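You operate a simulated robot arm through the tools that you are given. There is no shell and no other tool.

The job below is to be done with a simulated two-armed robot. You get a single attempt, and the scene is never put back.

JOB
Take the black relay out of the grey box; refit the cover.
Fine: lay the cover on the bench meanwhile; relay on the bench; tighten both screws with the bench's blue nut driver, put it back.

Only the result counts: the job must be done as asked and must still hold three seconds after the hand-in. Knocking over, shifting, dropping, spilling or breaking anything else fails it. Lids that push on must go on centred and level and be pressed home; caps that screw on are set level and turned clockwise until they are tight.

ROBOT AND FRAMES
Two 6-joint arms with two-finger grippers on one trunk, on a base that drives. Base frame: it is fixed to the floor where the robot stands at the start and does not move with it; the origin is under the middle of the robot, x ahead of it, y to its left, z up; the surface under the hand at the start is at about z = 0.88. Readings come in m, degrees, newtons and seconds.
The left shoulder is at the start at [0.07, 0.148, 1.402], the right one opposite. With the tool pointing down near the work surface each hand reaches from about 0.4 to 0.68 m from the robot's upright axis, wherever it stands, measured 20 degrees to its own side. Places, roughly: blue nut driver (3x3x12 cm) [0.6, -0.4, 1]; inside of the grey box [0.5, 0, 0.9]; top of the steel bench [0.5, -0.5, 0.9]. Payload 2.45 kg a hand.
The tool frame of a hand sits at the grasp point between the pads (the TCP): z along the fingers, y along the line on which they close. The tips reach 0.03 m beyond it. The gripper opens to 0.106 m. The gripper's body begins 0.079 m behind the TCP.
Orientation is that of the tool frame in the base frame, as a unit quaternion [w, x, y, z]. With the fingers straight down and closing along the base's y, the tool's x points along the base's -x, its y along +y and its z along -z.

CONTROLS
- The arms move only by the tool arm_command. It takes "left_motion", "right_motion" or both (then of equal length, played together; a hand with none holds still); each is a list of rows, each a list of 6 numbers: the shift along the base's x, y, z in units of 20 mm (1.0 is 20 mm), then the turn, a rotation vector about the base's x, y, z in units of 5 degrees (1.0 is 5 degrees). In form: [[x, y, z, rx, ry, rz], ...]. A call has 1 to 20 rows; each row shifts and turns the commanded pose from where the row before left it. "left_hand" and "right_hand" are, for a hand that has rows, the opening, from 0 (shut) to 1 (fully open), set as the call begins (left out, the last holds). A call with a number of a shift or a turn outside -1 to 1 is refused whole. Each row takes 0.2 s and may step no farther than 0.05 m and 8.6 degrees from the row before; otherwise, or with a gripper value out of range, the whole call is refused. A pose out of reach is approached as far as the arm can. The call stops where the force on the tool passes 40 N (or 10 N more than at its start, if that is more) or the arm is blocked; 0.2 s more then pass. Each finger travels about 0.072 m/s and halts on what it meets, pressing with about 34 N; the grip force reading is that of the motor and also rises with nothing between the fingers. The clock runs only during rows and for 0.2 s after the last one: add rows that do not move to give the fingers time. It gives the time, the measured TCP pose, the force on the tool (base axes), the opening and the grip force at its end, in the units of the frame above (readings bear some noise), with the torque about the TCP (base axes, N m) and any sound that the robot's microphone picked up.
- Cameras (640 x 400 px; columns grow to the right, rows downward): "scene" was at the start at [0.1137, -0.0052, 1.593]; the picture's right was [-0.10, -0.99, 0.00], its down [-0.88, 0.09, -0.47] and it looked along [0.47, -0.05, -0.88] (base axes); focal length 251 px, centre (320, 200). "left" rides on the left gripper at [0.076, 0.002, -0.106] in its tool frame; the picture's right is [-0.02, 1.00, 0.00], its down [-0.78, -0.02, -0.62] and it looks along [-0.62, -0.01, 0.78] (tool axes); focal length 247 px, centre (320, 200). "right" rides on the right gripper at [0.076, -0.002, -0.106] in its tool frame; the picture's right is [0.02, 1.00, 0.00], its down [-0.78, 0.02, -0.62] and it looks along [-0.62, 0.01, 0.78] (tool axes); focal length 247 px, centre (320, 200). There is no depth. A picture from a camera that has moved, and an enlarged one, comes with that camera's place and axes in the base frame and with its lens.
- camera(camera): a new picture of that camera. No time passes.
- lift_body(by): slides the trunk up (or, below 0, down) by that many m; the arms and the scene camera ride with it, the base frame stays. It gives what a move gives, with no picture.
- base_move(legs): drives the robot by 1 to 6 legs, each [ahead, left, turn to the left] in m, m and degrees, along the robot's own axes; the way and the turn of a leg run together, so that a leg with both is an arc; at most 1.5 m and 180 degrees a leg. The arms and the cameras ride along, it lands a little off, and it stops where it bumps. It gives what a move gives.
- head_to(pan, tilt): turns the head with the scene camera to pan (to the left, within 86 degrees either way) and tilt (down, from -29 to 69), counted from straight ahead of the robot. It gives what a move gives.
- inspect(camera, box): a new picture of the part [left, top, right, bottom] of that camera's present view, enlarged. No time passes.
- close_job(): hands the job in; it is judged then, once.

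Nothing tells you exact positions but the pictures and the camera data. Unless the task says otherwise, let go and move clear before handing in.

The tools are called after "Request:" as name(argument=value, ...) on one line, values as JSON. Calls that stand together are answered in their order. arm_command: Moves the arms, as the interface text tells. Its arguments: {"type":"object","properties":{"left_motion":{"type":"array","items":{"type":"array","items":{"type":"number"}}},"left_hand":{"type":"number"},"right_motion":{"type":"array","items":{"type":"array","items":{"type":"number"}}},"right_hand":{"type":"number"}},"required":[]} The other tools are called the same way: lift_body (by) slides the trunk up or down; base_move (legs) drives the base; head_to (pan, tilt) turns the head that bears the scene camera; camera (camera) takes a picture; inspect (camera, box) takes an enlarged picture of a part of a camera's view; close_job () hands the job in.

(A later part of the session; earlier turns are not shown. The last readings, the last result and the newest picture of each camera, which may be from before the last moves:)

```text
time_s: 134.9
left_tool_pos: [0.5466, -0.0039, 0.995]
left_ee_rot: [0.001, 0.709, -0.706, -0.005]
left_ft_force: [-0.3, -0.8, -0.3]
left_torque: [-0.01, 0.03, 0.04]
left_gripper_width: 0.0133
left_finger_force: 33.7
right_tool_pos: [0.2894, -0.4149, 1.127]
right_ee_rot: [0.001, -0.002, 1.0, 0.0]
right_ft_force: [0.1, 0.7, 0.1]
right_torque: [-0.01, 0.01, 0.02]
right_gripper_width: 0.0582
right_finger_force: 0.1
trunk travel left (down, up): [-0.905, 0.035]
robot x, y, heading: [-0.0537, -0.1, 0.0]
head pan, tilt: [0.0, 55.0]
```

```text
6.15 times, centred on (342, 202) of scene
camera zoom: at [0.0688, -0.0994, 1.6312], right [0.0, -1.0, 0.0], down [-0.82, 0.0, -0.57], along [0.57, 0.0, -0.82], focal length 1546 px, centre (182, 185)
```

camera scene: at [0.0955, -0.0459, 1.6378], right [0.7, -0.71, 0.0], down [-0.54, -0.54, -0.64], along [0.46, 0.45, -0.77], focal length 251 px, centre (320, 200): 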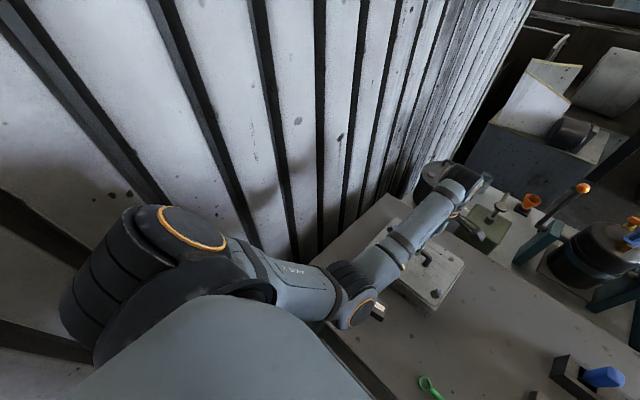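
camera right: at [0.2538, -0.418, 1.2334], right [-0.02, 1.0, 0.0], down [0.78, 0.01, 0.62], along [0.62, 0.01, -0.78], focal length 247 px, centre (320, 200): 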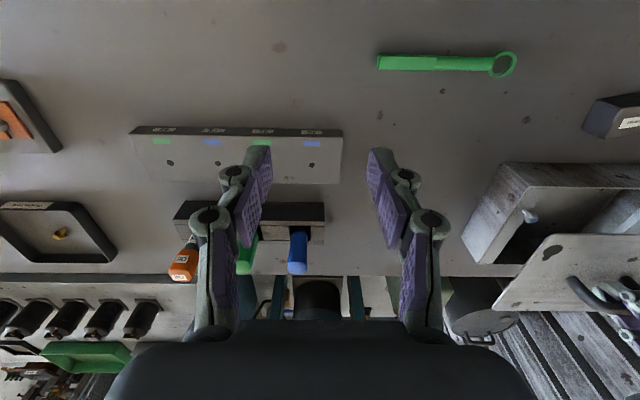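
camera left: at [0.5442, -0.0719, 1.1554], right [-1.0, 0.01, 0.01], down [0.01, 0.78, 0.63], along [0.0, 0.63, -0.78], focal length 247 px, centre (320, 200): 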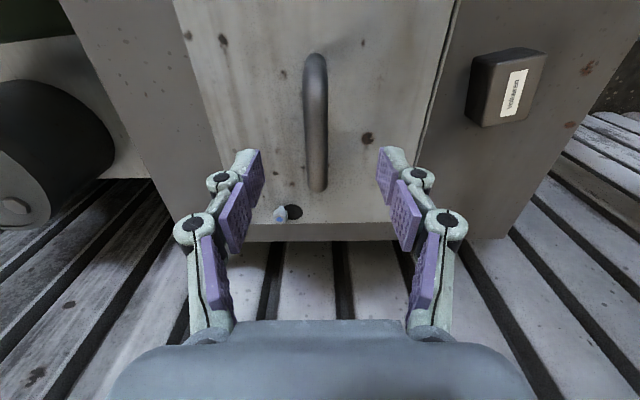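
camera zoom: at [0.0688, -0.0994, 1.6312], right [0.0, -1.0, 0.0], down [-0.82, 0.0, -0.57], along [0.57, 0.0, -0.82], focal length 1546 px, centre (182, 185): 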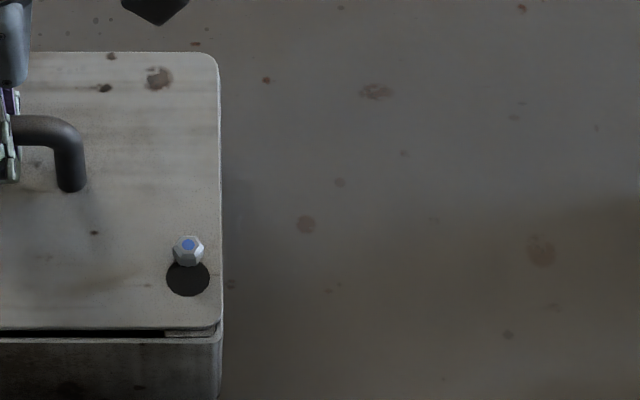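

Hole and screw now line up. I'll slide the last 5.5 mm toward me.

Request:
arm_command(left_motion=[[-0.14, 0, 0, 0, 0, 0], [-0.14, 0, 0, 0, 0, 0], [0, 0, 0, 0, 0, 0]])

Request:
inspect(camera="right", box=[490, 150, 640, 280])

Request:
inspect(camera="scene", box=[325, 170, 360, 235])

```text
time_s: 135.7
left_tool_pos: [0.5406, -0.0046, 0.9943]
left_ee_rot: [0.002, 0.709, -0.706, -0.005]
left_ft_force: [-0.7, -1.0, -5.2]
left_torque: [-0.02, -0.03, -0.23]
left_gripper_width: 0.0139
left_finger_force: 33.8
right_tool_pos: [0.2903, -0.4136, 1.1261]
right_ee_rot: [0.001, -0.001, 1.0, 0.0]
right_ft_force: [0.3, -0.5, -0.2]
right_torque: [0.05, -0.03, 0.02]
right_gripper_width: 0.0584
right_finger_force: 0.1
trunk travel left (down, up): [-0.905, 0.035]
robot x, y, heading: [-0.0518, -0.1056, 0.2]
head pan, tilt: [0.0, 55.0]
```

```text
3.08 times, centred on (565, 215) of right
camera zoom: at [0.2117, -0.416, 1.2333], right [-0.02, 1.0, 0.0], down [0.78, 0.02, 0.62], along [0.62, 0.02, -0.78], focal length 760 px, centre (-434, 154)
```

zoom: 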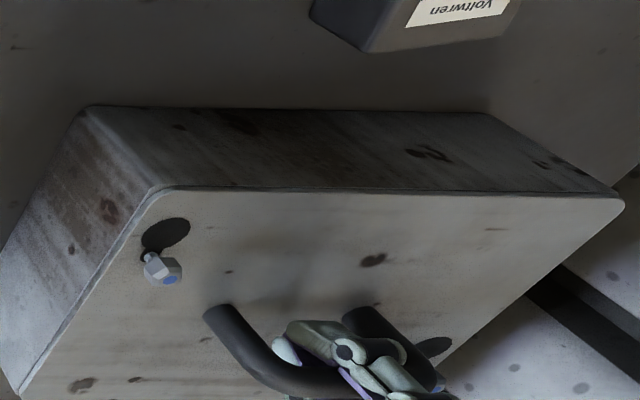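

```text
6.15 times, centred on (342, 202) of scene
camera zoom: at [0.0697, -0.0996, 1.6311], right [0.0, -1.0, 0.0], down [-0.82, 0.0, -0.57], along [0.57, 0.0, -0.82], focal length 1546 px, centre (182, 185)
```

zoom: 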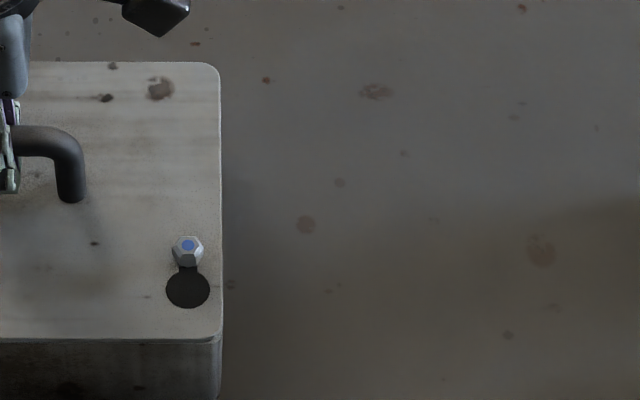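

The cover's edges now match the box all round. I'll check the slot and edge details before setting it down.

Request:
inspect(camera="right", box=[520, 165, 570, 205])

Request:
inspect(camera="scene", box=[345, 205, 365, 230])

Request:
inspect(camera="left", box=[240, 200, 400, 300])

```text
10.00 times, centred on (545, 185) of right
camera zoom: at [0.2117, -0.416, 1.2333], right [-0.02, 1.0, 0.0], down [0.78, 0.02, 0.62], along [0.62, 0.02, -0.78], focal length 2470 px, centre (-1930, 350)
```

zoom: 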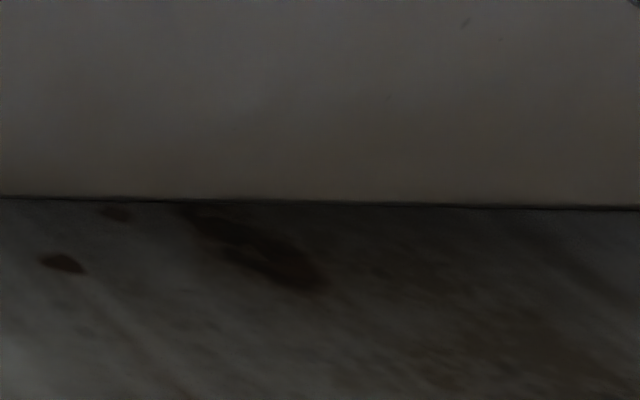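

```text
16.00 times, centred on (355, 218) of scene
camera zoom: at [0.0697, -0.0996, 1.6311], right [0.0, -1.0, 0.0], down [-0.82, 0.0, -0.57], along [0.57, 0.0, -0.82], focal length 4019 px, centre (-240, -80)
```

zoom: 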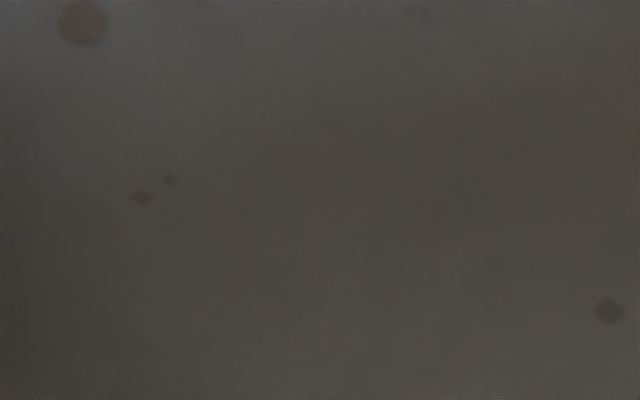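

```text
4.00 times, centred on (320, 250) of left
camera zoom: at [0.5403, -0.0812, 1.0991], right [-1.0, 0.02, 0.01], down [0.02, 0.78, 0.63], along [0.0, 0.63, -0.78], focal length 988 px, centre (320, 0)
```

zoom: 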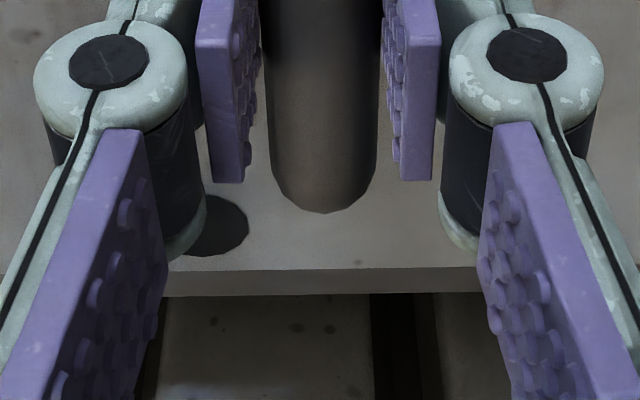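

Request:
inspect(camera="right", box=[520, 210, 580, 255])

Request:
inspect(camera="scene", box=[338, 196, 366, 230])

Request:
inspect(camera="right", box=[490, 200, 560, 290])

```text
8.89 times, centred on (550, 232) of right
camera zoom: at [0.2117, -0.416, 1.2333], right [-0.02, 1.0, 0.0], down [0.78, 0.02, 0.62], along [0.62, 0.02, -0.78], focal length 2195 px, centre (-1724, -89)
```

zoom: 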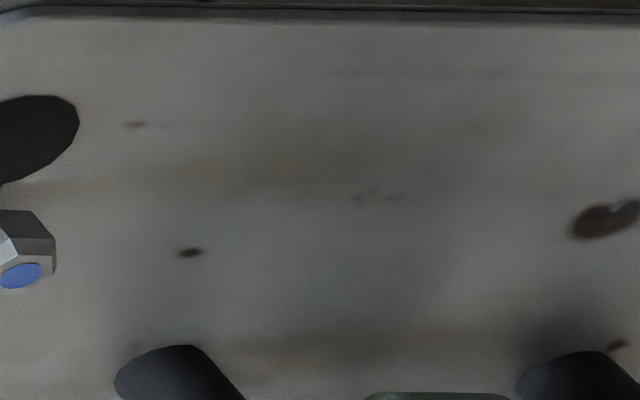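

```text
11.76 times, centred on (352, 213) of scene
camera zoom: at [0.0697, -0.0996, 1.6311], right [0.0, -1.0, 0.0], down [-0.82, 0.0, -0.57], along [0.57, 0.0, -0.82], focal length 2955 px, centre (-56, 47)
```

zoom: 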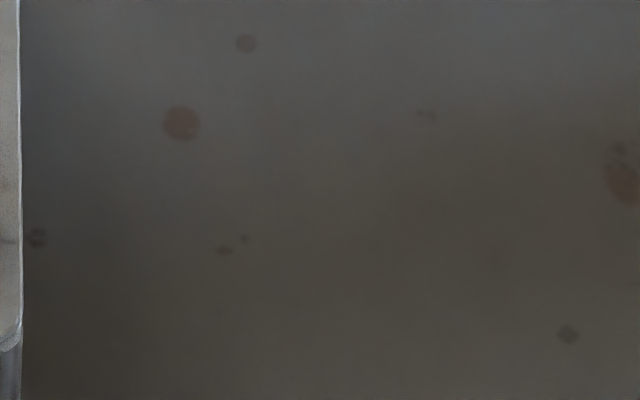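

```text
4.44 times, centred on (525, 245) of right
camera zoom: at [0.2117, -0.416, 1.2333], right [-0.02, 1.0, 0.0], down [0.78, 0.02, 0.62], along [0.62, 0.02, -0.78], focal length 1098 px, centre (-591, 0)
```

zoom: 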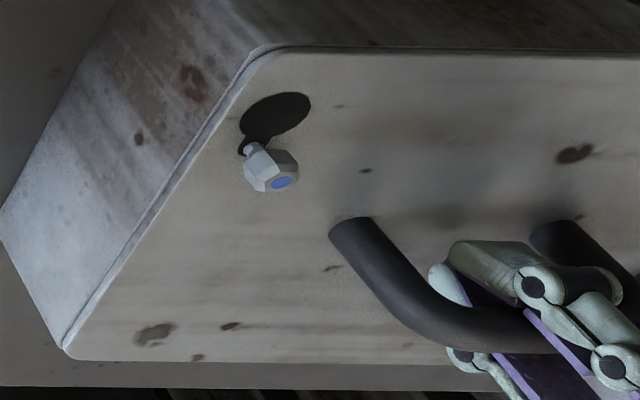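

It looks fully home horizontally, with the screw in its slot as at the start. I'll set it down the last 3 mm.

Request:
arm_command(left_motion=[[0, 0.03, -0.07, 0, 0, 0], [0, 0, -0.07, 0, 0, 0], [0, 0, 0, 0, 0, 0]])

Request:
inspect(camera="right", box=[490, 160, 640, 290])

Request:
inspect(camera="scene", box=[250, 150, 370, 250])

```text
time_s: 136.5
left_tool_pos: [0.541, -0.0029, 0.9923]
left_ee_rot: [-0.001, 0.709, -0.705, -0.002]
left_ft_force: [-0.6, -2.0, 7.1]
left_torque: [-0.16, 0.04, -0.25]
left_gripper_width: 0.0139
left_finger_force: 33.5
right_tool_pos: [0.2872, -0.4148, 1.1268]
right_ee_rot: [0.002, -0.001, 1.0, 0.001]
right_ft_force: [-0.5, -0.1, -0.2]
right_torque: [0.04, 0.02, -0.04]
right_gripper_width: 0.0582
right_finger_force: 0.0
trunk travel left (down, up): [-0.905, 0.035]
robot x, y, heading: [-0.0566, -0.0995, 0.4]
head pan, tilt: [0.0, 55.0]
```

```text
3.08 times, centred on (565, 225) of right
camera zoom: at [0.2097, -0.4165, 1.2339], right [-0.02, 1.0, 0.0], down [0.78, 0.02, 0.62], along [0.62, 0.02, -0.78], focal length 760 px, centre (-434, 123)
```

zoom: 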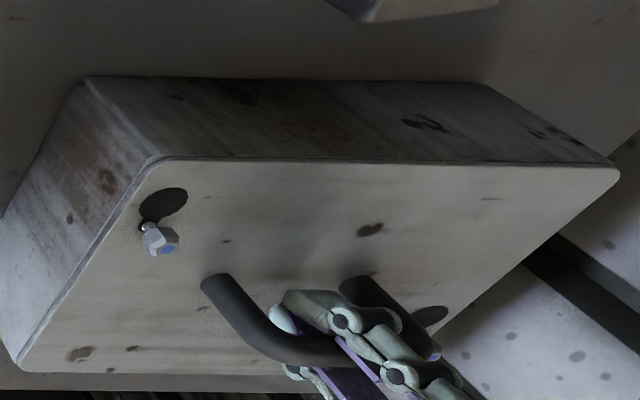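

```text
4.00 times, centred on (310, 200) of scene
camera zoom: at [0.0669, -0.1003, 1.6316], right [0.0, -1.0, 0.0], down [-0.82, 0.0, -0.57], along [0.57, 0.0, -0.82], focal length 1005 px, centre (360, 200)
```

zoom: 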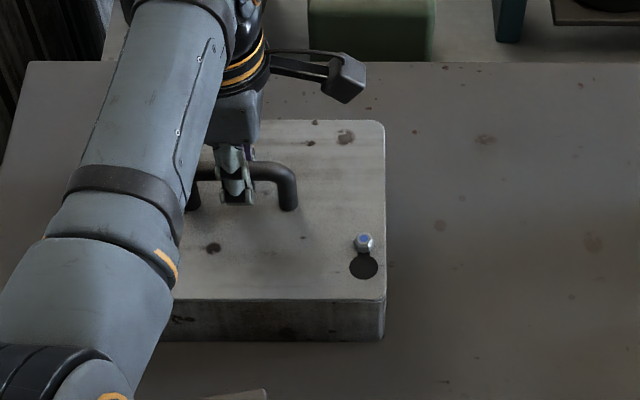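

Contact at the original height, and the cover looks seated. I'll release it and rise.

Request:
arm_command(left_motion=[[0, 0, 0, 0, 0, 0], [0, 0, 0, 0, 0, 0], [0, 0, 0, 0, 0, 0]], left_hand=0.6)

Request:
arm_command(left_motion=[[0, 0, 0.5, 0, 0, 0], [0, 0, 0.8, 0, 0, 0], [0, 0, 0.8, 0, 0, 0], [0, 0, 0.8, 0, 0, 0], [0, 0, 0, 0, 0, 0]])

Request:
camera(camera="left")

Request:
inspect(camera="right", box=[490, 160, 640, 290])

Request:
inspect(camera="scene", box=[250, 150, 370, 250])

```text
time_s: 137.3
left_tool_pos: [0.5399, -0.0031, 0.9908]
left_ee_rot: [0.001, 0.709, -0.706, -0.004]
left_ft_force: [0.5, 0.4, -0.8]
left_torque: [-0.05, -0.04, -0.02]
left_gripper_width: 0.0636
left_finger_force: 0.0
right_tool_pos: [0.2876, -0.4133, 1.1268]
right_ee_rot: [0.0, 0.0, 1.0, 0.001]
right_ft_force: [-0.6, 0.2, -0.1]
right_torque: [0.02, 0.01, -0.01]
right_gripper_width: 0.0582
right_finger_force: 0.1
trunk travel left (down, up): [-0.905, 0.035]
robot x, y, heading: [-0.0527, -0.1019, 0.0]
head pan, tilt: [0.0, 55.0]
```

```text
time_s: 138.5
left_tool_pos: [0.5401, -0.0033, 1.0489]
left_ee_rot: [0.001, 0.709, -0.705, -0.004]
left_ft_force: [0.7, 0.2, 0.5]
left_torque: [0.0, 0.01, 0.01]
left_gripper_width: 0.0637
left_finger_force: 0.1
right_tool_pos: [0.2887, -0.4141, 1.1262]
right_ee_rot: [0.001, -0.001, 1.0, 0.002]
right_ft_force: [0.3, -0.1, 0.1]
right_torque: [-0.02, 0.01, 0.0]
right_gripper_width: 0.0583
right_finger_force: 0.0
trunk travel left (down, up): [-0.905, 0.035]
robot x, y, heading: [-0.0559, -0.103, 0.1]
head pan, tilt: [0.0, 55.0]
```

```text
taken
camera left: at [0.5402, -0.0803, 1.1555], right [-1.0, 0.02, 0.01], down [0.02, 0.78, 0.63], along [0.01, 0.63, -0.78], focal length 247 px, centre (320, 200)
```

left: 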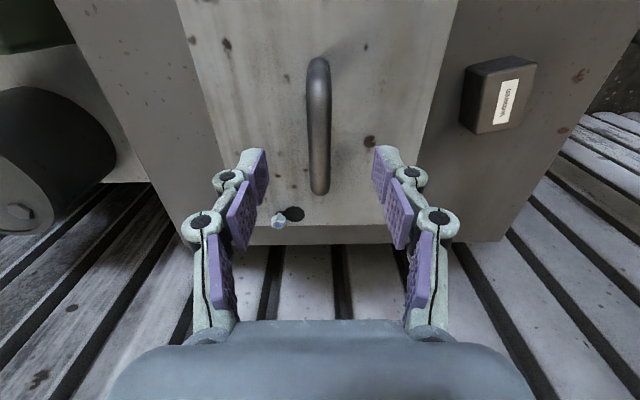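

```text
3.08 times, centred on (565, 225) of right
camera zoom: at [0.2108, -0.416, 1.2336], right [-0.02, 1.0, 0.0], down [0.78, 0.02, 0.62], along [0.62, 0.02, -0.78], focal length 760 px, centre (-434, 123)
```

zoom: 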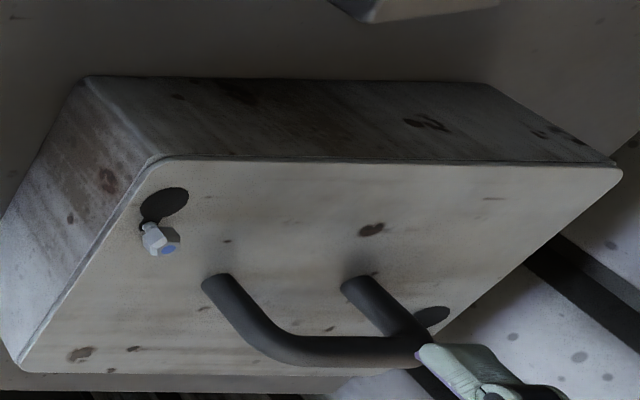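

```text
4.00 times, centred on (310, 200) of scene
camera zoom: at [0.0684, -0.0995, 1.6313], right [0.0, -1.0, 0.0], down [-0.82, 0.0, -0.57], along [0.57, 0.0, -0.82], focal length 1005 px, centre (360, 200)
```

zoom: 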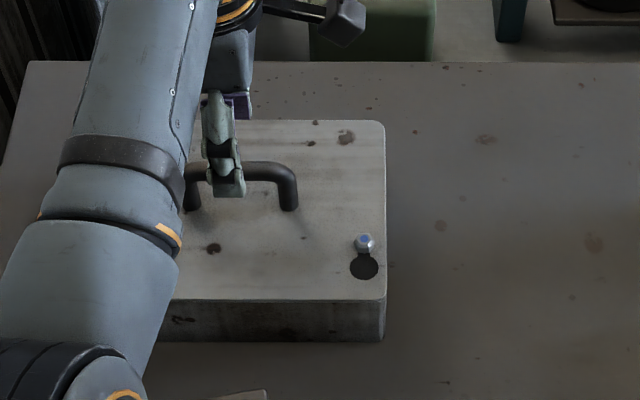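

The cover is back exactly where it was. I'll raise the trunk 3 cm, turn the hand back to its original yaw and drive to the rack for the blue driver.

Request:
lift_body(by=0.03)

Request:
arm_command(left_motion=[[0, 0, 0, 0, 0, -1], [0, 0, 0, 0, 0, -1], [0, 0, 0, 0, 0, -1], [0, 0, 0, 0, 0, -1], [0, 0, 0, 0, 0, -1], [0, 0, 0, 0, 0, -1], [0, 0, 0, 0, 0, -1], [0, 0, 0, 0, 0, -1], [0, 0, 0, 0, 0, -1], [0, 0, 0, 0, 0, -1], [0, 0, 0, 0, 0, -1], [0, 0, 0, 0, 0, -1], [0, 0, 0, 0, 0, -1], [0, 0, 0, 0, 0, -1], [0, 0, 0, 0, 0, -1], [0, 0, 0, 0, 0, -1], [0, 0, 0, 0, 0, -1], [0, 0, 0, 0, 0, -1]], left_hand=0.55)

Request:
base_move(legs=[[0.03, -0.22, 0], [0, -0.225, 0]])

Request:
arm_command(left_motion=[[0, 0, 0, 0, 0, 0], [0, 0, 0, 0, 0, 0], [0, 0, 0, 0, 0, 0], [0, 0, 0, 0, 0, 0]])

Request:
camera(camera="left")

```text
time_s: 139.2
left_tool_pos: [0.5408, -0.0027, 1.0784]
left_ee_rot: [0.001, 0.709, -0.705, -0.003]
left_ft_force: [0.3, -0.7, -1.1]
left_torque: [0.03, -0.01, 0.02]
left_gripper_width: 0.0636
left_finger_force: 0.1
right_tool_pos: [0.2866, -0.414, 1.1578]
right_ee_rot: [0.001, -0.001, 1.0, 0.001]
right_ft_force: [0.2, -0.7, -0.2]
right_torque: [-0.01, 0.0, 0.0]
right_gripper_width: 0.0584
right_finger_force: 0.0
trunk travel left (down, up): [-0.935, 0.005]
robot x, y, heading: [-0.0514, -0.1041, 0.1]
head pan, tilt: [0.0, 55.0]
```

```text
time_s: 143.0
left_tool_pos: [0.5408, -0.0025, 1.0799]
left_ee_rot: [0.003, -0.001, 1.0, 0.003]
left_ft_force: [0.6, -1.0, -0.7]
left_torque: [0.01, 0.0, 0.02]
left_gripper_width: 0.0585
left_finger_force: 0.0
right_tool_pos: [0.2877, -0.4152, 1.1573]
right_ee_rot: [0.001, -0.001, 1.0, 0.001]
right_ft_force: [1.3, -0.1, -0.2]
right_torque: [-0.01, 0.01, 0.0]
right_gripper_width: 0.058
right_finger_force: 0.0
trunk travel left (down, up): [-0.935, 0.005]
robot x, y, heading: [-0.0519, -0.1023, 0.2]
head pan, tilt: [0.0, 55.0]
```

```text
time_s: 146.0
left_tool_pos: [0.5721, -0.4381, 1.079]
left_ee_rot: [0.002, -0.004, 1.0, 0.002]
left_ft_force: [-0.1, 0.3, 0.4]
left_torque: [-0.08, -0.01, 0.01]
left_gripper_width: 0.0584
left_finger_force: 0.1
right_tool_pos: [0.3207, -0.8502, 1.1581]
right_ee_rot: [0.0, -0.002, 1.0, -0.001]
right_ft_force: [0.4, -0.3, 0.3]
right_torque: [-0.02, -0.02, 0.01]
right_gripper_width: 0.0584
right_finger_force: 0.0
trunk travel left (down, up): [-0.935, 0.005]
robot x, y, heading: [-0.0254, -0.5454, 0.6]
head pan, tilt: [0.0, 55.0]
```

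```text
time_s: 147.0
left_tool_pos: [0.5712, -0.4408, 1.0788]
left_ee_rot: [0.003, -0.003, 1.0, 0.004]
left_ft_force: [1.0, 0.3, -0.1]
left_torque: [-0.01, 0.03, -0.04]
left_gripper_width: 0.0584
left_finger_force: 0.0
right_tool_pos: [0.3196, -0.8549, 1.1558]
right_ee_rot: [0.001, -0.002, 1.0, 0.002]
right_ft_force: [-0.1, 0.3, 0.2]
right_torque: [0.04, 0.0, 0.0]
right_gripper_width: 0.0583
right_finger_force: 0.0
trunk travel left (down, up): [-0.935, 0.005]
robot x, y, heading: [-0.0195, -0.5392, 0.3]
head pan, tilt: [0.0, 55.0]
```

```text
taken
camera left: at [0.4947, -0.4422, 1.1854], right [0.01, 1.0, 0.01], down [0.78, -0.02, 0.63], along [0.63, 0.0, -0.78], focal length 247 px, centre (320, 200)
```

left: 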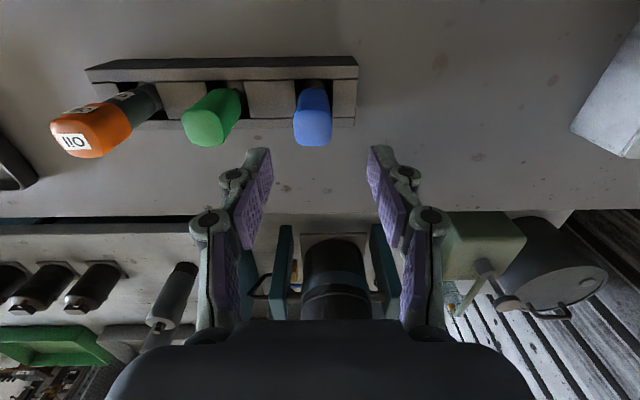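

Request:
arm_command(left_motion=[[-0.05, -0.32, -0.4, 0, 0, -0.06], [0, 0, -0.9, 0, 0, 0], [0, 0, -0.9, 0, 0, 0], [0, 0, 0, 0, 0, 0]])

Request:
inspect(camera="left", box=[230, 70, 410, 220])

```text
time_s: 148.0
left_tool_pos: [0.5684, -0.4497, 1.036]
left_ee_rot: [0.002, -0.001, 1.0, 0.004]
left_ft_force: [-0.7, -0.1, 0.0]
left_torque: [0.02, 0.0, 0.01]
left_gripper_width: 0.0585
left_finger_force: 0.0
right_tool_pos: [0.3199, -0.8545, 1.1571]
right_ee_rot: [0.001, -0.002, 1.0, 0.001]
right_ft_force: [0.5, -0.1, -0.6]
right_torque: [-0.01, 0.03, -0.03]
right_gripper_width: 0.0583
right_finger_force: 0.0
trunk travel left (down, up): [-0.935, 0.005]
robot x, y, heading: [-0.0198, -0.5416, 0.4]
head pan, tilt: [0.0, 55.0]
```

```text
2.67 times, centred on (320, 145) of left
camera zoom: at [0.4925, -0.4495, 1.1417], right [0.02, 1.0, 0.01], down [0.78, -0.02, 0.63], along [0.63, -0.01, -0.78], focal length 659 px, centre (320, 347)
```

zoom: 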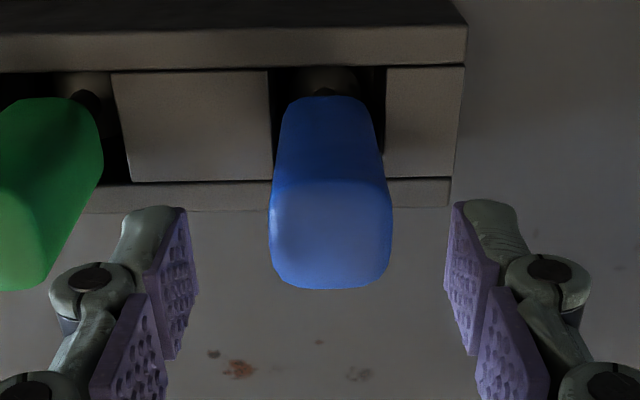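

Request:
arm_command(left_motion=[[0.06, 0.11, -0.4, 0, 0, 0], [0, 0, -0.8, 0, 0, 0], [0, 0, -0.8, 0, 0, 0], [0, 0, -0.8, 0, 0, 0], [0, 0, -0.4, 0, 0, 0], [0, 0, 0, 0, 0, 0]])

Request:
inspect(camera="left", box=[200, 80, 440, 280])

```text
time_s: 149.4
left_tool_pos: [0.5709, -0.4462, 0.9715]
left_ee_rot: [0.002, -0.002, 1.0, 0.004]
left_ft_force: [0.0, -0.4, -0.2]
left_torque: [-0.01, 0.01, -0.04]
left_gripper_width: 0.0584
left_finger_force: 0.1
right_tool_pos: [0.3201, -0.8542, 1.1567]
right_ee_rot: [0.001, -0.003, 1.0, 0.001]
right_ft_force: [-0.5, 0.0, 0.1]
right_torque: [-0.04, -0.05, -0.01]
right_gripper_width: 0.0583
right_finger_force: 0.0
trunk travel left (down, up): [-0.935, 0.005]
robot x, y, heading: [-0.0206, -0.5428, 0.4]
head pan, tilt: [0.0, 55.0]
```

```text
2.00 times, centred on (320, 180) of left
camera zoom: at [0.4945, -0.4455, 1.0774], right [0.02, 1.0, 0.01], down [0.78, -0.02, 0.63], along [0.63, -0.01, -0.78], focal length 494 px, centre (320, 240)
```

zoom: 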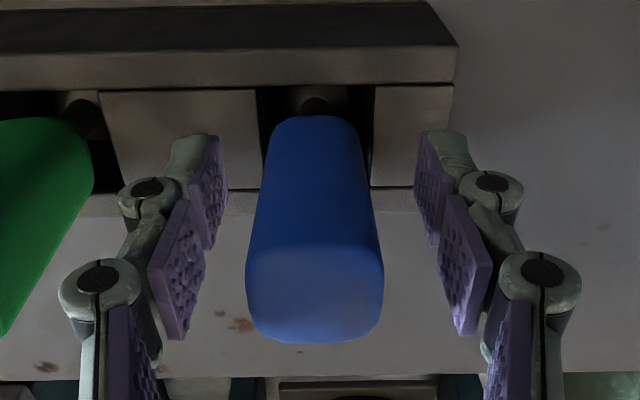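

Aligned. I'll close on the driver and lift it out.

Request:
arm_command(left_motion=[[0, 0, 0, 0, 0, 0], [0, 0, 0, 0, 0, 0], [0, 0, 0, 0, 0, 0], [0, 0, 0, 0, 0, 0]], left_hand=0)

Request:
arm_command(left_motion=[[0, 0, 0.5, 0, 0, 0], [0, 0, 0.8, 0, 0, 0], [0, 0, 0.9, 0, 0, 0], [0, 0, 0.9, 0, 0, 0], [0, 0, 0.9, 0, 0, 0], [0, 0, 0.9, 0, 0, 0], [0, 0, 0.9, 0, 0, 0], [0, 0, 0.6, 0, 0, 0], [0, 0, 0, 0, 0, 0]])

Request:
camera(camera="left")

```text
time_s: 150.4
left_tool_pos: [0.5714, -0.4473, 0.9729]
left_ee_rot: [0.002, -0.001, 1.0, 0.004]
left_ft_force: [1.0, 0.2, 0.5]
left_torque: [0.01, -0.02, 0.01]
left_gripper_width: 0.0294
left_finger_force: 34.0
right_tool_pos: [0.3207, -0.8528, 1.1552]
right_ee_rot: [0.001, -0.002, 1.0, 0.001]
right_ft_force: [0.0, 0.5, -0.5]
right_torque: [0.01, -0.03, -0.02]
right_gripper_width: 0.0581
right_finger_force: 0.0
trunk travel left (down, up): [-0.935, 0.005]
robot x, y, heading: [-0.0214, -0.54, 0.3]
head pan, tilt: [0.0, 55.0]
```

```text
time_s: 152.4
left_tool_pos: [0.5712, -0.4454, 1.0996]
left_ee_rot: [0.003, -0.001, 1.0, 0.004]
left_ft_force: [-0.8, -0.7, -1.9]
left_torque: [0.01, -0.02, 0.02]
left_gripper_width: 0.029
left_finger_force: 34.1
right_tool_pos: [0.3203, -0.8533, 1.1562]
right_ee_rot: [0.0, -0.001, 1.0, 0.001]
right_ft_force: [0.0, 0.4, 0.6]
right_torque: [0.03, -0.01, -0.01]
right_gripper_width: 0.0582
right_finger_force: 0.1
trunk travel left (down, up): [-0.935, 0.005]
robot x, y, heading: [-0.021, -0.5411, 0.3]
head pan, tilt: [0.0, 55.0]
```

```text
taken
camera left: at [0.4946, -0.4449, 1.2053], right [0.02, 1.0, 0.01], down [0.78, -0.02, 0.63], along [0.63, -0.01, -0.78], focal length 247 px, centre (320, 200)
```

left: 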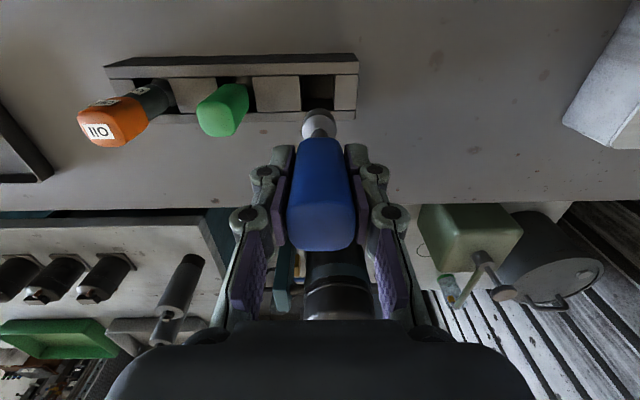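

Driver in hand. Now I'll drive to bring it over the right screw.

Request:
base_move(legs=[[-0.02, 0.342, -0.3], [-0.052, 0, 0]])

Request:
arm_command(left_motion=[[0, 0, 0, 0, 0, 0], [0, 0, 0, 0, 0, 0], [0, 0, 0, 0, 0, 0], [0, 0, 0, 0, 0, 0], [0, 0, 0, 0, 0, 0], [0, 0, 0, 0, 0, 0]])

Request:
inspect(camera="left", box=[270, 60, 370, 140])

Request:
camera(camera="scene")

```text
time_s: 155.2
left_tool_pos: [0.5091, -0.1107, 1.0932]
left_ee_rot: [-0.002, 0.002, 1.0, 0.003]
left_ft_force: [1.9, -0.6, -1.9]
left_torque: [0.01, 0.12, 0.0]
left_gripper_width: 0.0291
left_finger_force: 34.0
right_tool_pos: [0.2551, -0.5179, 1.1516]
right_ee_rot: [-0.003, 0.002, 1.0, 0.002]
right_ft_force: [1.7, -1.2, 0.4]
right_torque: [0.01, 0.1, -0.01]
right_gripper_width: 0.0585
right_finger_force: 0.0
trunk travel left (down, up): [-0.935, 0.005]
robot x, y, heading: [-0.0907, -0.1984, -0.0]
head pan, tilt: [0.0, 55.0]
```

```text
time_s: 156.6
left_tool_pos: [0.4999, -0.1108, 1.0992]
left_ee_rot: [0.002, 0.002, 1.0, 0.003]
left_ft_force: [-0.3, -0.3, -0.8]
left_torque: [0.0, -0.03, 0.03]
left_gripper_width: 0.0292
left_finger_force: 34.0
right_tool_pos: [0.2485, -0.5172, 1.1572]
right_ee_rot: [0.002, 0.001, 1.0, 0.001]
right_ft_force: [-0.4, 0.3, 0.0]
right_torque: [-0.03, 0.01, -0.02]
right_gripper_width: 0.0583
right_finger_force: 0.1
trunk travel left (down, up): [-0.935, 0.005]
robot x, y, heading: [-0.096, -0.2049, -0.0]
head pan, tilt: [0.0, 55.0]
```

```text
5.00 times, centred on (320, 100) of left
camera zoom: at [0.4236, -0.109, 1.2047], right [0.03, 1.0, 0.01], down [0.78, -0.02, 0.62], along [0.62, -0.01, -0.78], focal length 1235 px, centre (320, 700)
```

zoom: 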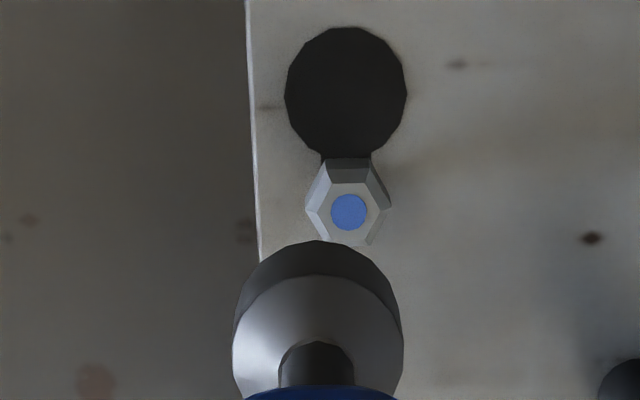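

```text
taken
camera scene: at [0.0287, -0.2011, 1.6612], right [0.0, -1.0, 0.0], down [-0.82, 0.0, -0.57], along [0.57, 0.0, -0.82], focal length 251 px, centre (320, 200)
```

scene: 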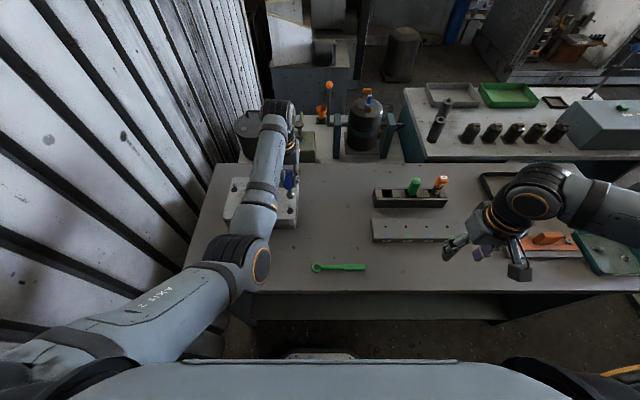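

The screw is at about [0.497, -0.104] and the socket sits a couple of mm to +y of the TCP. I'll line up with that offset and lower to just above the head.

Request:
arm_command(left_motion=[[-0.14, 0.22, -0.4, 0, 0, 0], [0, 0, -0.6, 0, 0, 0], [0, 0, -0.6, 0, 0, 0], [0, 0, 0, 0, 0, 0]])

Request:
inspect(camera="scene", box=[270, 185, 310, 215])

Request:
inspect(camera="right", box=[530, 200, 610, 270])

Request:
inspect(camera="left", box=[280, 70, 360, 130])

```text
time_s: 157.6
left_tool_pos: [0.4961, -0.106, 1.0675]
left_ee_rot: [0.002, 0.001, 1.0, 0.003]
left_ft_force: [-0.1, 0.2, -1.9]
left_torque: [0.02, 0.0, -0.01]
left_gripper_width: 0.0293
left_finger_force: 34.4
right_tool_pos: [0.2463, -0.517, 1.1558]
right_ee_rot: [0.0, 0.003, 1.0, 0.001]
right_ft_force: [0.3, -0.5, 0.7]
right_torque: [0.01, -0.02, 0.01]
right_gripper_width: 0.0583
right_finger_force: 0.0
trunk travel left (down, up): [-0.935, 0.005]
robot x, y, heading: [-0.0915, -0.2042, 0.1]
head pan, tilt: [0.0, 55.0]
```

```text
13.33 times, centred on (290, 200) of scene
camera zoom: at [0.0279, -0.2007, 1.6613], right [0.0, -1.0, 0.0], down [-0.82, 0.0, -0.57], along [0.57, 0.0, -0.82], focal length 3349 px, centre (720, 200)
```

zoom: 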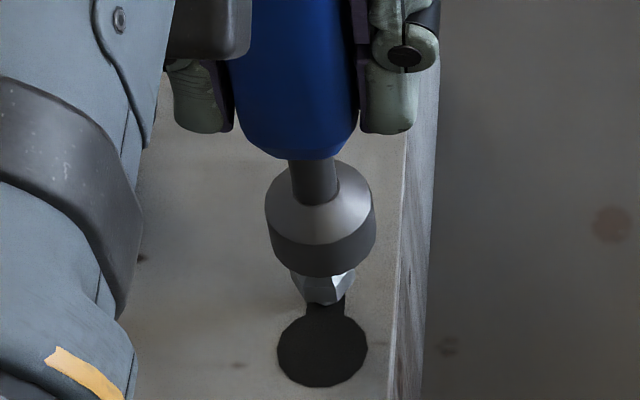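

```text
5.71 times, centred on (570, 235) of right
camera zoom: at [0.169, -0.5178, 1.2636], right [-0.02, 1.0, 0.0], down [0.78, 0.01, 0.62], along [0.62, 0.01, -0.78], focal length 1411 px, centre (-1109, 0)
```

zoom: 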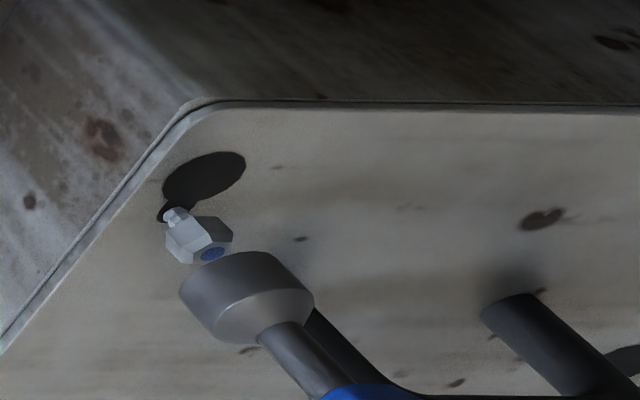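

```text
6.67 times, centred on (320, 100) of left
camera zoom: at [0.4201, -0.1046, 1.1728], right [0.03, 1.0, 0.01], down [0.78, -0.02, 0.63], along [0.62, -0.01, -0.78], focal length 1646 px, centre (320, 867)
```

zoom: 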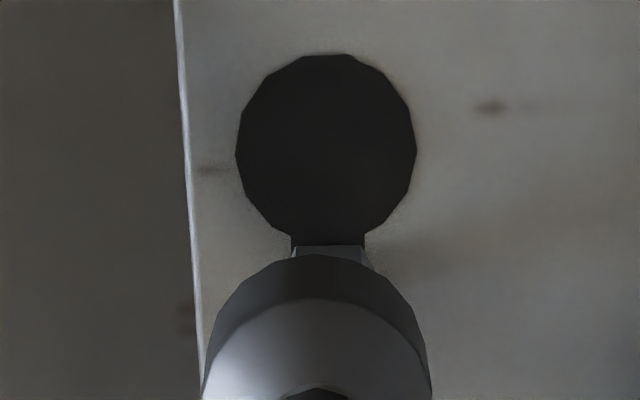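

The socket is about 1.3 mm to -y of the screw and good in x. I'll correct that and lower gently, watching the force.

Request:
arm_command(left_motion=[[0, 0.065, -0.15, 0, 0, 0], [0, 0, -0.15, 0, 0, 0], [0, 0, -0.15, 0, 0, 0], [0, 0, 0, 0, 0, 0]])

Request:
inspect(camera="right", box=[530, 200, 610, 270])

Request:
inspect(camera="scene", box=[270, 185, 310, 215])

```text
time_s: 158.6
left_tool_pos: [0.4967, -0.1035, 1.0577]
left_ee_rot: [0.003, 0.002, 1.0, 0.003]
left_ft_force: [-0.7, 0.3, -2.4]
left_torque: [0.02, 0.0, 0.01]
left_gripper_width: 0.0292
left_finger_force: 34.4
right_tool_pos: [0.247, -0.5164, 1.1562]
right_ee_rot: [0.001, 0.002, 1.0, 0.0]
right_ft_force: [0.0, -1.0, 0.7]
right_torque: [-0.02, 0.01, 0.0]
right_gripper_width: 0.0582
right_finger_force: 0.0
trunk travel left (down, up): [-0.935, 0.005]
robot x, y, heading: [-0.0914, -0.2004, -0.2]
head pan, tilt: [0.0, 55.0]
```

```text
5.71 times, centred on (570, 235) of right
camera zoom: at [0.1691, -0.5179, 1.2636], right [-0.02, 1.0, 0.0], down [0.78, 0.01, 0.62], along [0.62, 0.01, -0.78], focal length 1411 px, centre (-1109, 0)
```

zoom: 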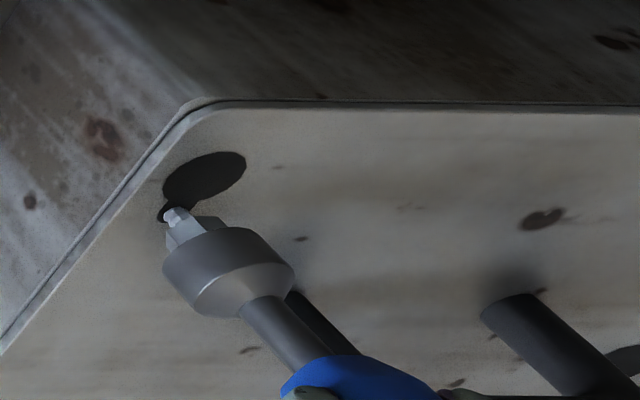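

```text
13.33 times, centred on (290, 200) of scene
camera zoom: at [0.028, -0.2008, 1.6612], right [0.0, -1.0, 0.0], down [-0.82, 0.0, -0.57], along [0.57, 0.0, -0.82], focal length 3349 px, centre (720, 200)
```

zoom: 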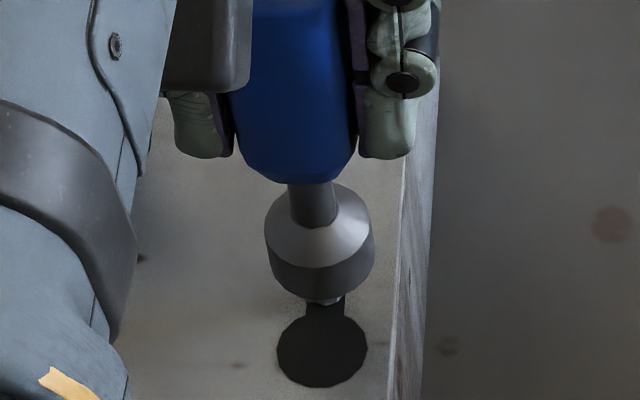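

Request:
arm_command(left_motion=[[0, 0, -0.12, 0, 0, 0], [0, 0, -0.12, 0, 0, 0], [0, 0, 0, 0, 0, 0]])

Request:
inspect(camera="right", box=[530, 200, 610, 270])

```text
time_s: 159.4
left_tool_pos: [0.4971, -0.104, 1.0526]
left_ee_rot: [0.003, 0.002, 1.0, 0.004]
left_ft_force: [-0.5, -1.1, -1.8]
left_torque: [0.0, 0.04, -0.02]
left_gripper_width: 0.0291
left_finger_force: 34.2
right_tool_pos: [0.2466, -0.5163, 1.1571]
right_ee_rot: [0.001, 0.001, 1.0, 0.0]
right_ft_force: [-0.1, -0.4, 0.6]
right_torque: [-0.02, -0.03, 0.02]
right_gripper_width: 0.0583
right_finger_force: 0.0
trunk travel left (down, up): [-0.935, 0.005]
robot x, y, heading: [-0.0927, -0.1998, 0.0]
head pan, tilt: [0.0, 55.0]
```

```text
5.71 times, centred on (570, 235) of right
camera zoom: at [0.1691, -0.5179, 1.2636], right [-0.02, 1.0, 0.0], down [0.78, 0.01, 0.62], along [0.62, 0.01, -0.78], focal length 1411 px, centre (-1109, 0)
```

zoom: 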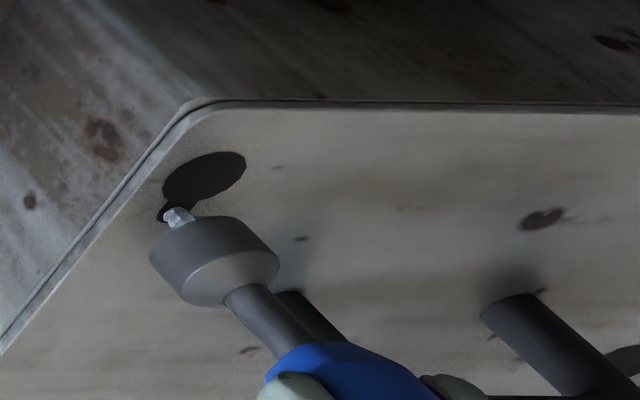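

The head has gone up into the socket without resistance. I'll lower in small steps until it bottoms.

Request:
arm_command(left_motion=[[0, 0, -0.1, 0, 0, 0], [0, 0, -0.1, 0, 0, 0], [0, 0, 0, 0, 0, 0]])

Request:
arm_command(left_motion=[[0, 0, -0.1, 0, 0, 0], [0, 0, 0, 0, 0, 0]])

Request:
inspect(camera="right", box=[530, 200, 610, 270])

```text
time_s: 160.2
left_tool_pos: [0.4974, -0.1037, 1.049]
left_ee_rot: [0.002, 0.002, 1.0, 0.003]
left_ft_force: [-0.4, 0.0, -1.2]
left_torque: [-0.03, -0.02, -0.01]
left_gripper_width: 0.029
left_finger_force: 34.3
right_tool_pos: [0.2463, -0.5154, 1.1569]
right_ee_rot: [0.0, 0.002, 1.0, 0.001]
right_ft_force: [0.4, 0.2, -0.2]
right_torque: [0.0, -0.02, 0.0]
right_gripper_width: 0.0584
right_finger_force: 0.1
trunk travel left (down, up): [-0.935, 0.005]
robot x, y, heading: [-0.0976, -0.2037, -0.2]
head pan, tilt: [0.0, 55.0]
```

```text
time_s: 160.8
left_tool_pos: [0.4955, -0.1038, 1.0456]
left_ee_rot: [0.002, 0.002, 1.0, 0.004]
left_ft_force: [-0.2, -1.2, -0.9]
left_torque: [0.01, 0.0, 0.01]
left_gripper_width: 0.0291
left_finger_force: 33.8
right_tool_pos: [0.2468, -0.5162, 1.1566]
right_ee_rot: [0.0, 0.002, 1.0, 0.001]
right_ft_force: [-0.2, -0.5, -0.1]
right_torque: [0.0, 0.04, 0.02]
right_gripper_width: 0.0581
right_finger_force: 0.1
trunk travel left (down, up): [-0.935, 0.005]
robot x, y, heading: [-0.0924, -0.2017, -0.4]
head pan, tilt: [0.0, 55.0]
```

```text
5.71 times, centred on (570, 235) of right
camera zoom: at [0.1691, -0.5179, 1.2636], right [-0.02, 1.0, 0.0], down [0.78, 0.01, 0.62], along [0.62, 0.01, -0.78], focal length 1411 px, centre (-1109, 0)
```

zoom: 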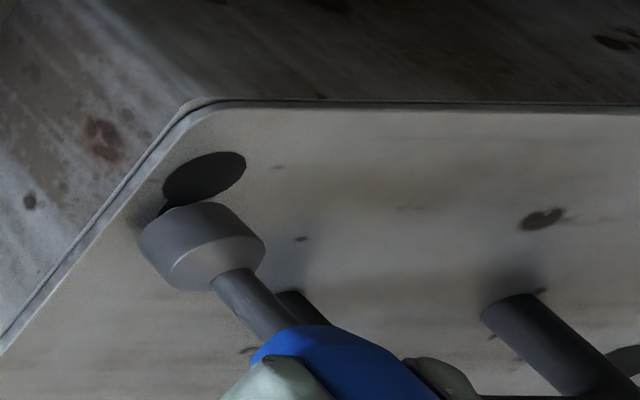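

The socket mouth is just above the cover with the head fully inside. I'll turn clockwise a little and watch the torque.

Request:
arm_command(left_motion=[[0, 0, 0.03, 0, 0, -1], [0, 0, 0, 0, 0, -1], [0, 0, 0, 0, 0, -1], [0, 0, 0, 0, 0, -1]])

Request:
arm_command(left_motion=[[0, 0, 0, 0, 0, -1], [0, 0, 0, 0, 0, -1], [0, 0, 0, 0, 0, -1], [0, 0, 0, 0, 0, -1]])

```text
time_s: 161.8
left_tool_pos: [0.496, -0.104, 1.0459]
left_ee_rot: [0.003, 0.176, 0.984, 0.003]
left_ft_force: [0.1, -1.0, -1.3]
left_torque: [-0.01, 0.05, 0.05]
left_gripper_width: 0.0291
left_finger_force: 33.9
right_tool_pos: [0.2456, -0.517, 1.157]
right_ee_rot: [0.0, 0.001, 1.0, 0.0]
right_ft_force: [-0.3, 0.2, 0.1]
right_torque: [0.0, 0.03, -0.01]
right_gripper_width: 0.0582
right_finger_force: 0.0
trunk travel left (down, up): [-0.935, 0.005]
robot x, y, heading: [-0.0931, -0.1965, -0.3]
head pan, tilt: [0.0, 55.0]
```

```text
time_s: 162.8
left_tool_pos: [0.4968, -0.1033, 1.0487]
left_ee_rot: [0.004, 0.345, 0.939, 0.003]
left_ft_force: [-1.7, -0.4, -1.1]
left_torque: [0.04, 0.12, 0.09]
left_gripper_width: 0.0293
left_finger_force: 33.9
right_tool_pos: [0.2467, -0.5172, 1.1566]
right_ee_rot: [0.001, 0.002, 1.0, 0.001]
right_ft_force: [0.3, 0.5, 0.6]
right_torque: [-0.01, 0.02, -0.03]
right_gripper_width: 0.0582
right_finger_force: 0.1
trunk travel left (down, up): [-0.935, 0.005]
robot x, y, heading: [-0.0969, -0.203, 0.1]
head pan, tilt: [0.0, 55.0]
```

The torque is rising slightly (0.05 → 0.09 N·m), which fits a driven loose screw. I'll keep turning.

Request:
arm_command(left_motion=[[0, 0, 0, 0, 0, -1], [0, 0, 0, 0, 0, -1], [0, 0, 0, 0, 0, -1], [0, 0, 0, 0, 0, -1], [0, 0, 0, 0, 0, -1], [0, 0, 0, 0, 0, -1], [0, 0, 0, 0, 0, -1], [0, 0, 0, 0, 0, -1], [0, 0, 0, 0, 0, -1], [0, 0, 0, 0, 0, -1]])

Request:
inspect(camera="right", box=[530, 200, 610, 270])

Request:
camera(camera="left")

Request:
camera(camera="scene")

```text
time_s: 165.0
left_tool_pos: [0.4962, -0.1029, 1.0482]
left_ee_rot: [0.004, 0.709, 0.705, 0.001]
left_ft_force: [0.1, -0.2, -1.2]
left_torque: [0.02, 0.02, 0.08]
left_gripper_width: 0.0292
left_finger_force: 34.2
right_tool_pos: [0.247, -0.5168, 1.1561]
right_ee_rot: [0.0, 0.002, 1.0, 0.001]
right_ft_force: [0.0, -0.9, 0.4]
right_torque: [-0.02, -0.01, 0.01]
right_gripper_width: 0.0582
right_finger_force: 0.1
trunk travel left (down, up): [-0.935, 0.005]
robot x, y, heading: [-0.0911, -0.2015, -0.2]
head pan, tilt: [0.0, 55.0]
```

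```text
5.71 times, centred on (570, 235) of right
camera zoom: at [0.1691, -0.5178, 1.2636], right [-0.02, 1.0, 0.0], down [0.78, 0.01, 0.62], along [0.62, 0.01, -0.78], focal length 1411 px, centre (-1109, 0)
```

zoom: 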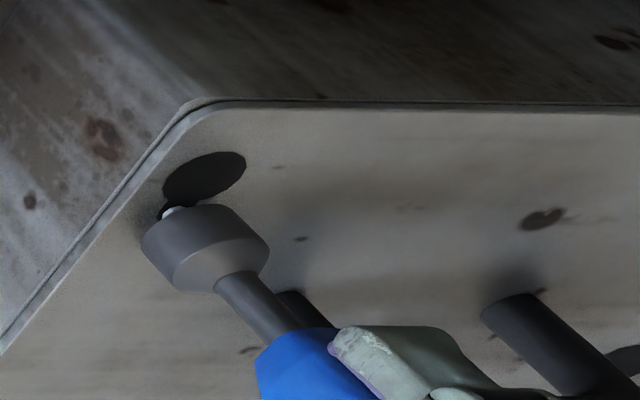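

```text
taken
camera left: at [0.4982, -0.0273, 1.1534], right [1.0, -0.03, 0.01], down [-0.03, -0.78, 0.63], along [-0.01, -0.63, -0.78], focal length 247 px, centre (320, 200)
```

left: 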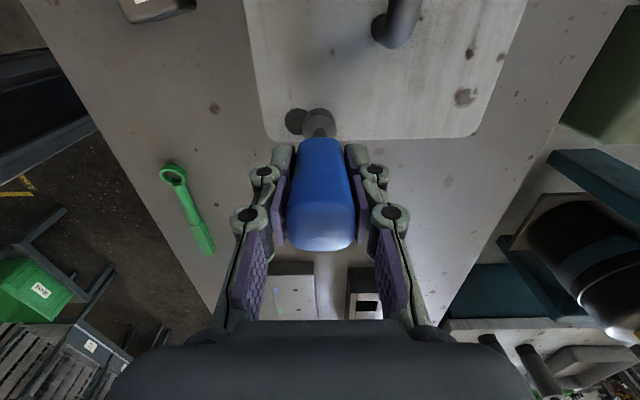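

```text
taken
camera scene: at [0.028, -0.2007, 1.6612], right [0.0, -1.0, 0.0], down [-0.82, 0.0, -0.57], along [0.57, 0.0, -0.82], focal length 251 px, centre (320, 200)
```

scene: 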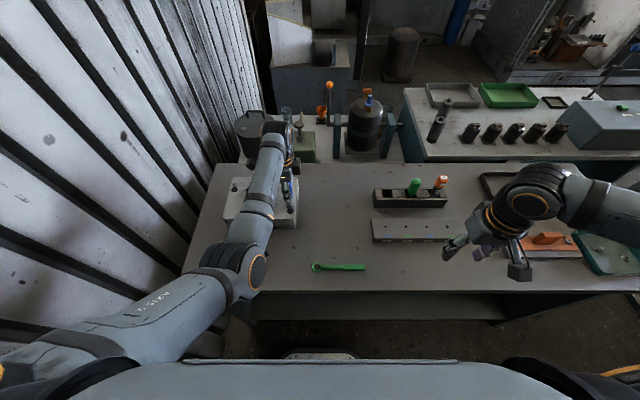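

It reached -90° without trouble. I'll continue toward -180° to see how far the wrist goes.

Request:
arm_command(left_motion=[[0, 0, -0.02, 0, 0, -1], [0, 0, -0.02, 0, 0, -1], [0, 0, 0, 0, 0, -1], [0, 0, 0, 0, 0, -1], [0, 0, 0, 0, 0, -1], [0, 0, 0, 0, 0, -1], [0, 0, 0, 0, 0, -1], [0, 0, 0, 0, 0, -1], [0, 0, 0, 0, 0, -1], [0, 0, 0, 0, 0, -1]])

Request:
arm_command(left_motion=[[0, 0, 0, 0, 0, -1], [0, 0, 0, 0, 0, -1], [0, 0, 0, 0, 0, -1], [0, 0, 0, 0, 0, -1], [0, 0, 0, 0, 0, -1], [0, 0, 0, 0, 0, -1], [0, 0, 0, 0, 0, -1]])

```text
time_s: 167.2
left_tool_pos: [0.4952, -0.1045, 1.047]
left_ee_rot: [0.004, 0.941, 0.34, -0.001]
left_ft_force: [-1.9, -0.9, -0.2]
left_torque: [-0.06, 0.16, 0.07]
left_gripper_width: 0.0291
left_finger_force: 33.9
right_tool_pos: [0.247, -0.5166, 1.1568]
right_ee_rot: [0.001, 0.001, 1.0, 0.001]
right_ft_force: [0.2, -0.1, 0.5]
right_torque: [0.0, 0.0, -0.01]
right_gripper_width: 0.0583
right_finger_force: 0.1
trunk travel left (down, up): [-0.935, 0.005]
robot x, y, heading: [-0.0926, -0.1998, -0.1]
head pan, tilt: [0.0, 55.0]
```

```text
time_s: 168.8
left_tool_pos: [0.497, -0.1025, 1.0482]
left_ee_rot: [0.003, 0.999, 0.041, -0.003]
left_ft_force: [-3.2, 0.8, -2.4]
left_torque: [0.05, 0.28, 0.04]
left_gripper_width: 0.029
left_finger_force: 34.0
right_tool_pos: [0.2462, -0.5152, 1.157]
right_ee_rot: [0.002, 0.001, 1.0, 0.001]
right_ft_force: [-0.2, 0.9, -1.0]
right_torque: [-0.03, 0.0, -0.01]
right_gripper_width: 0.0582
right_finger_force: 0.0
trunk travel left (down, up): [-0.935, 0.005]
robot x, y, heading: [-0.0951, -0.2032, -0.1]
head pan, tilt: [0.0, 55.0]
```

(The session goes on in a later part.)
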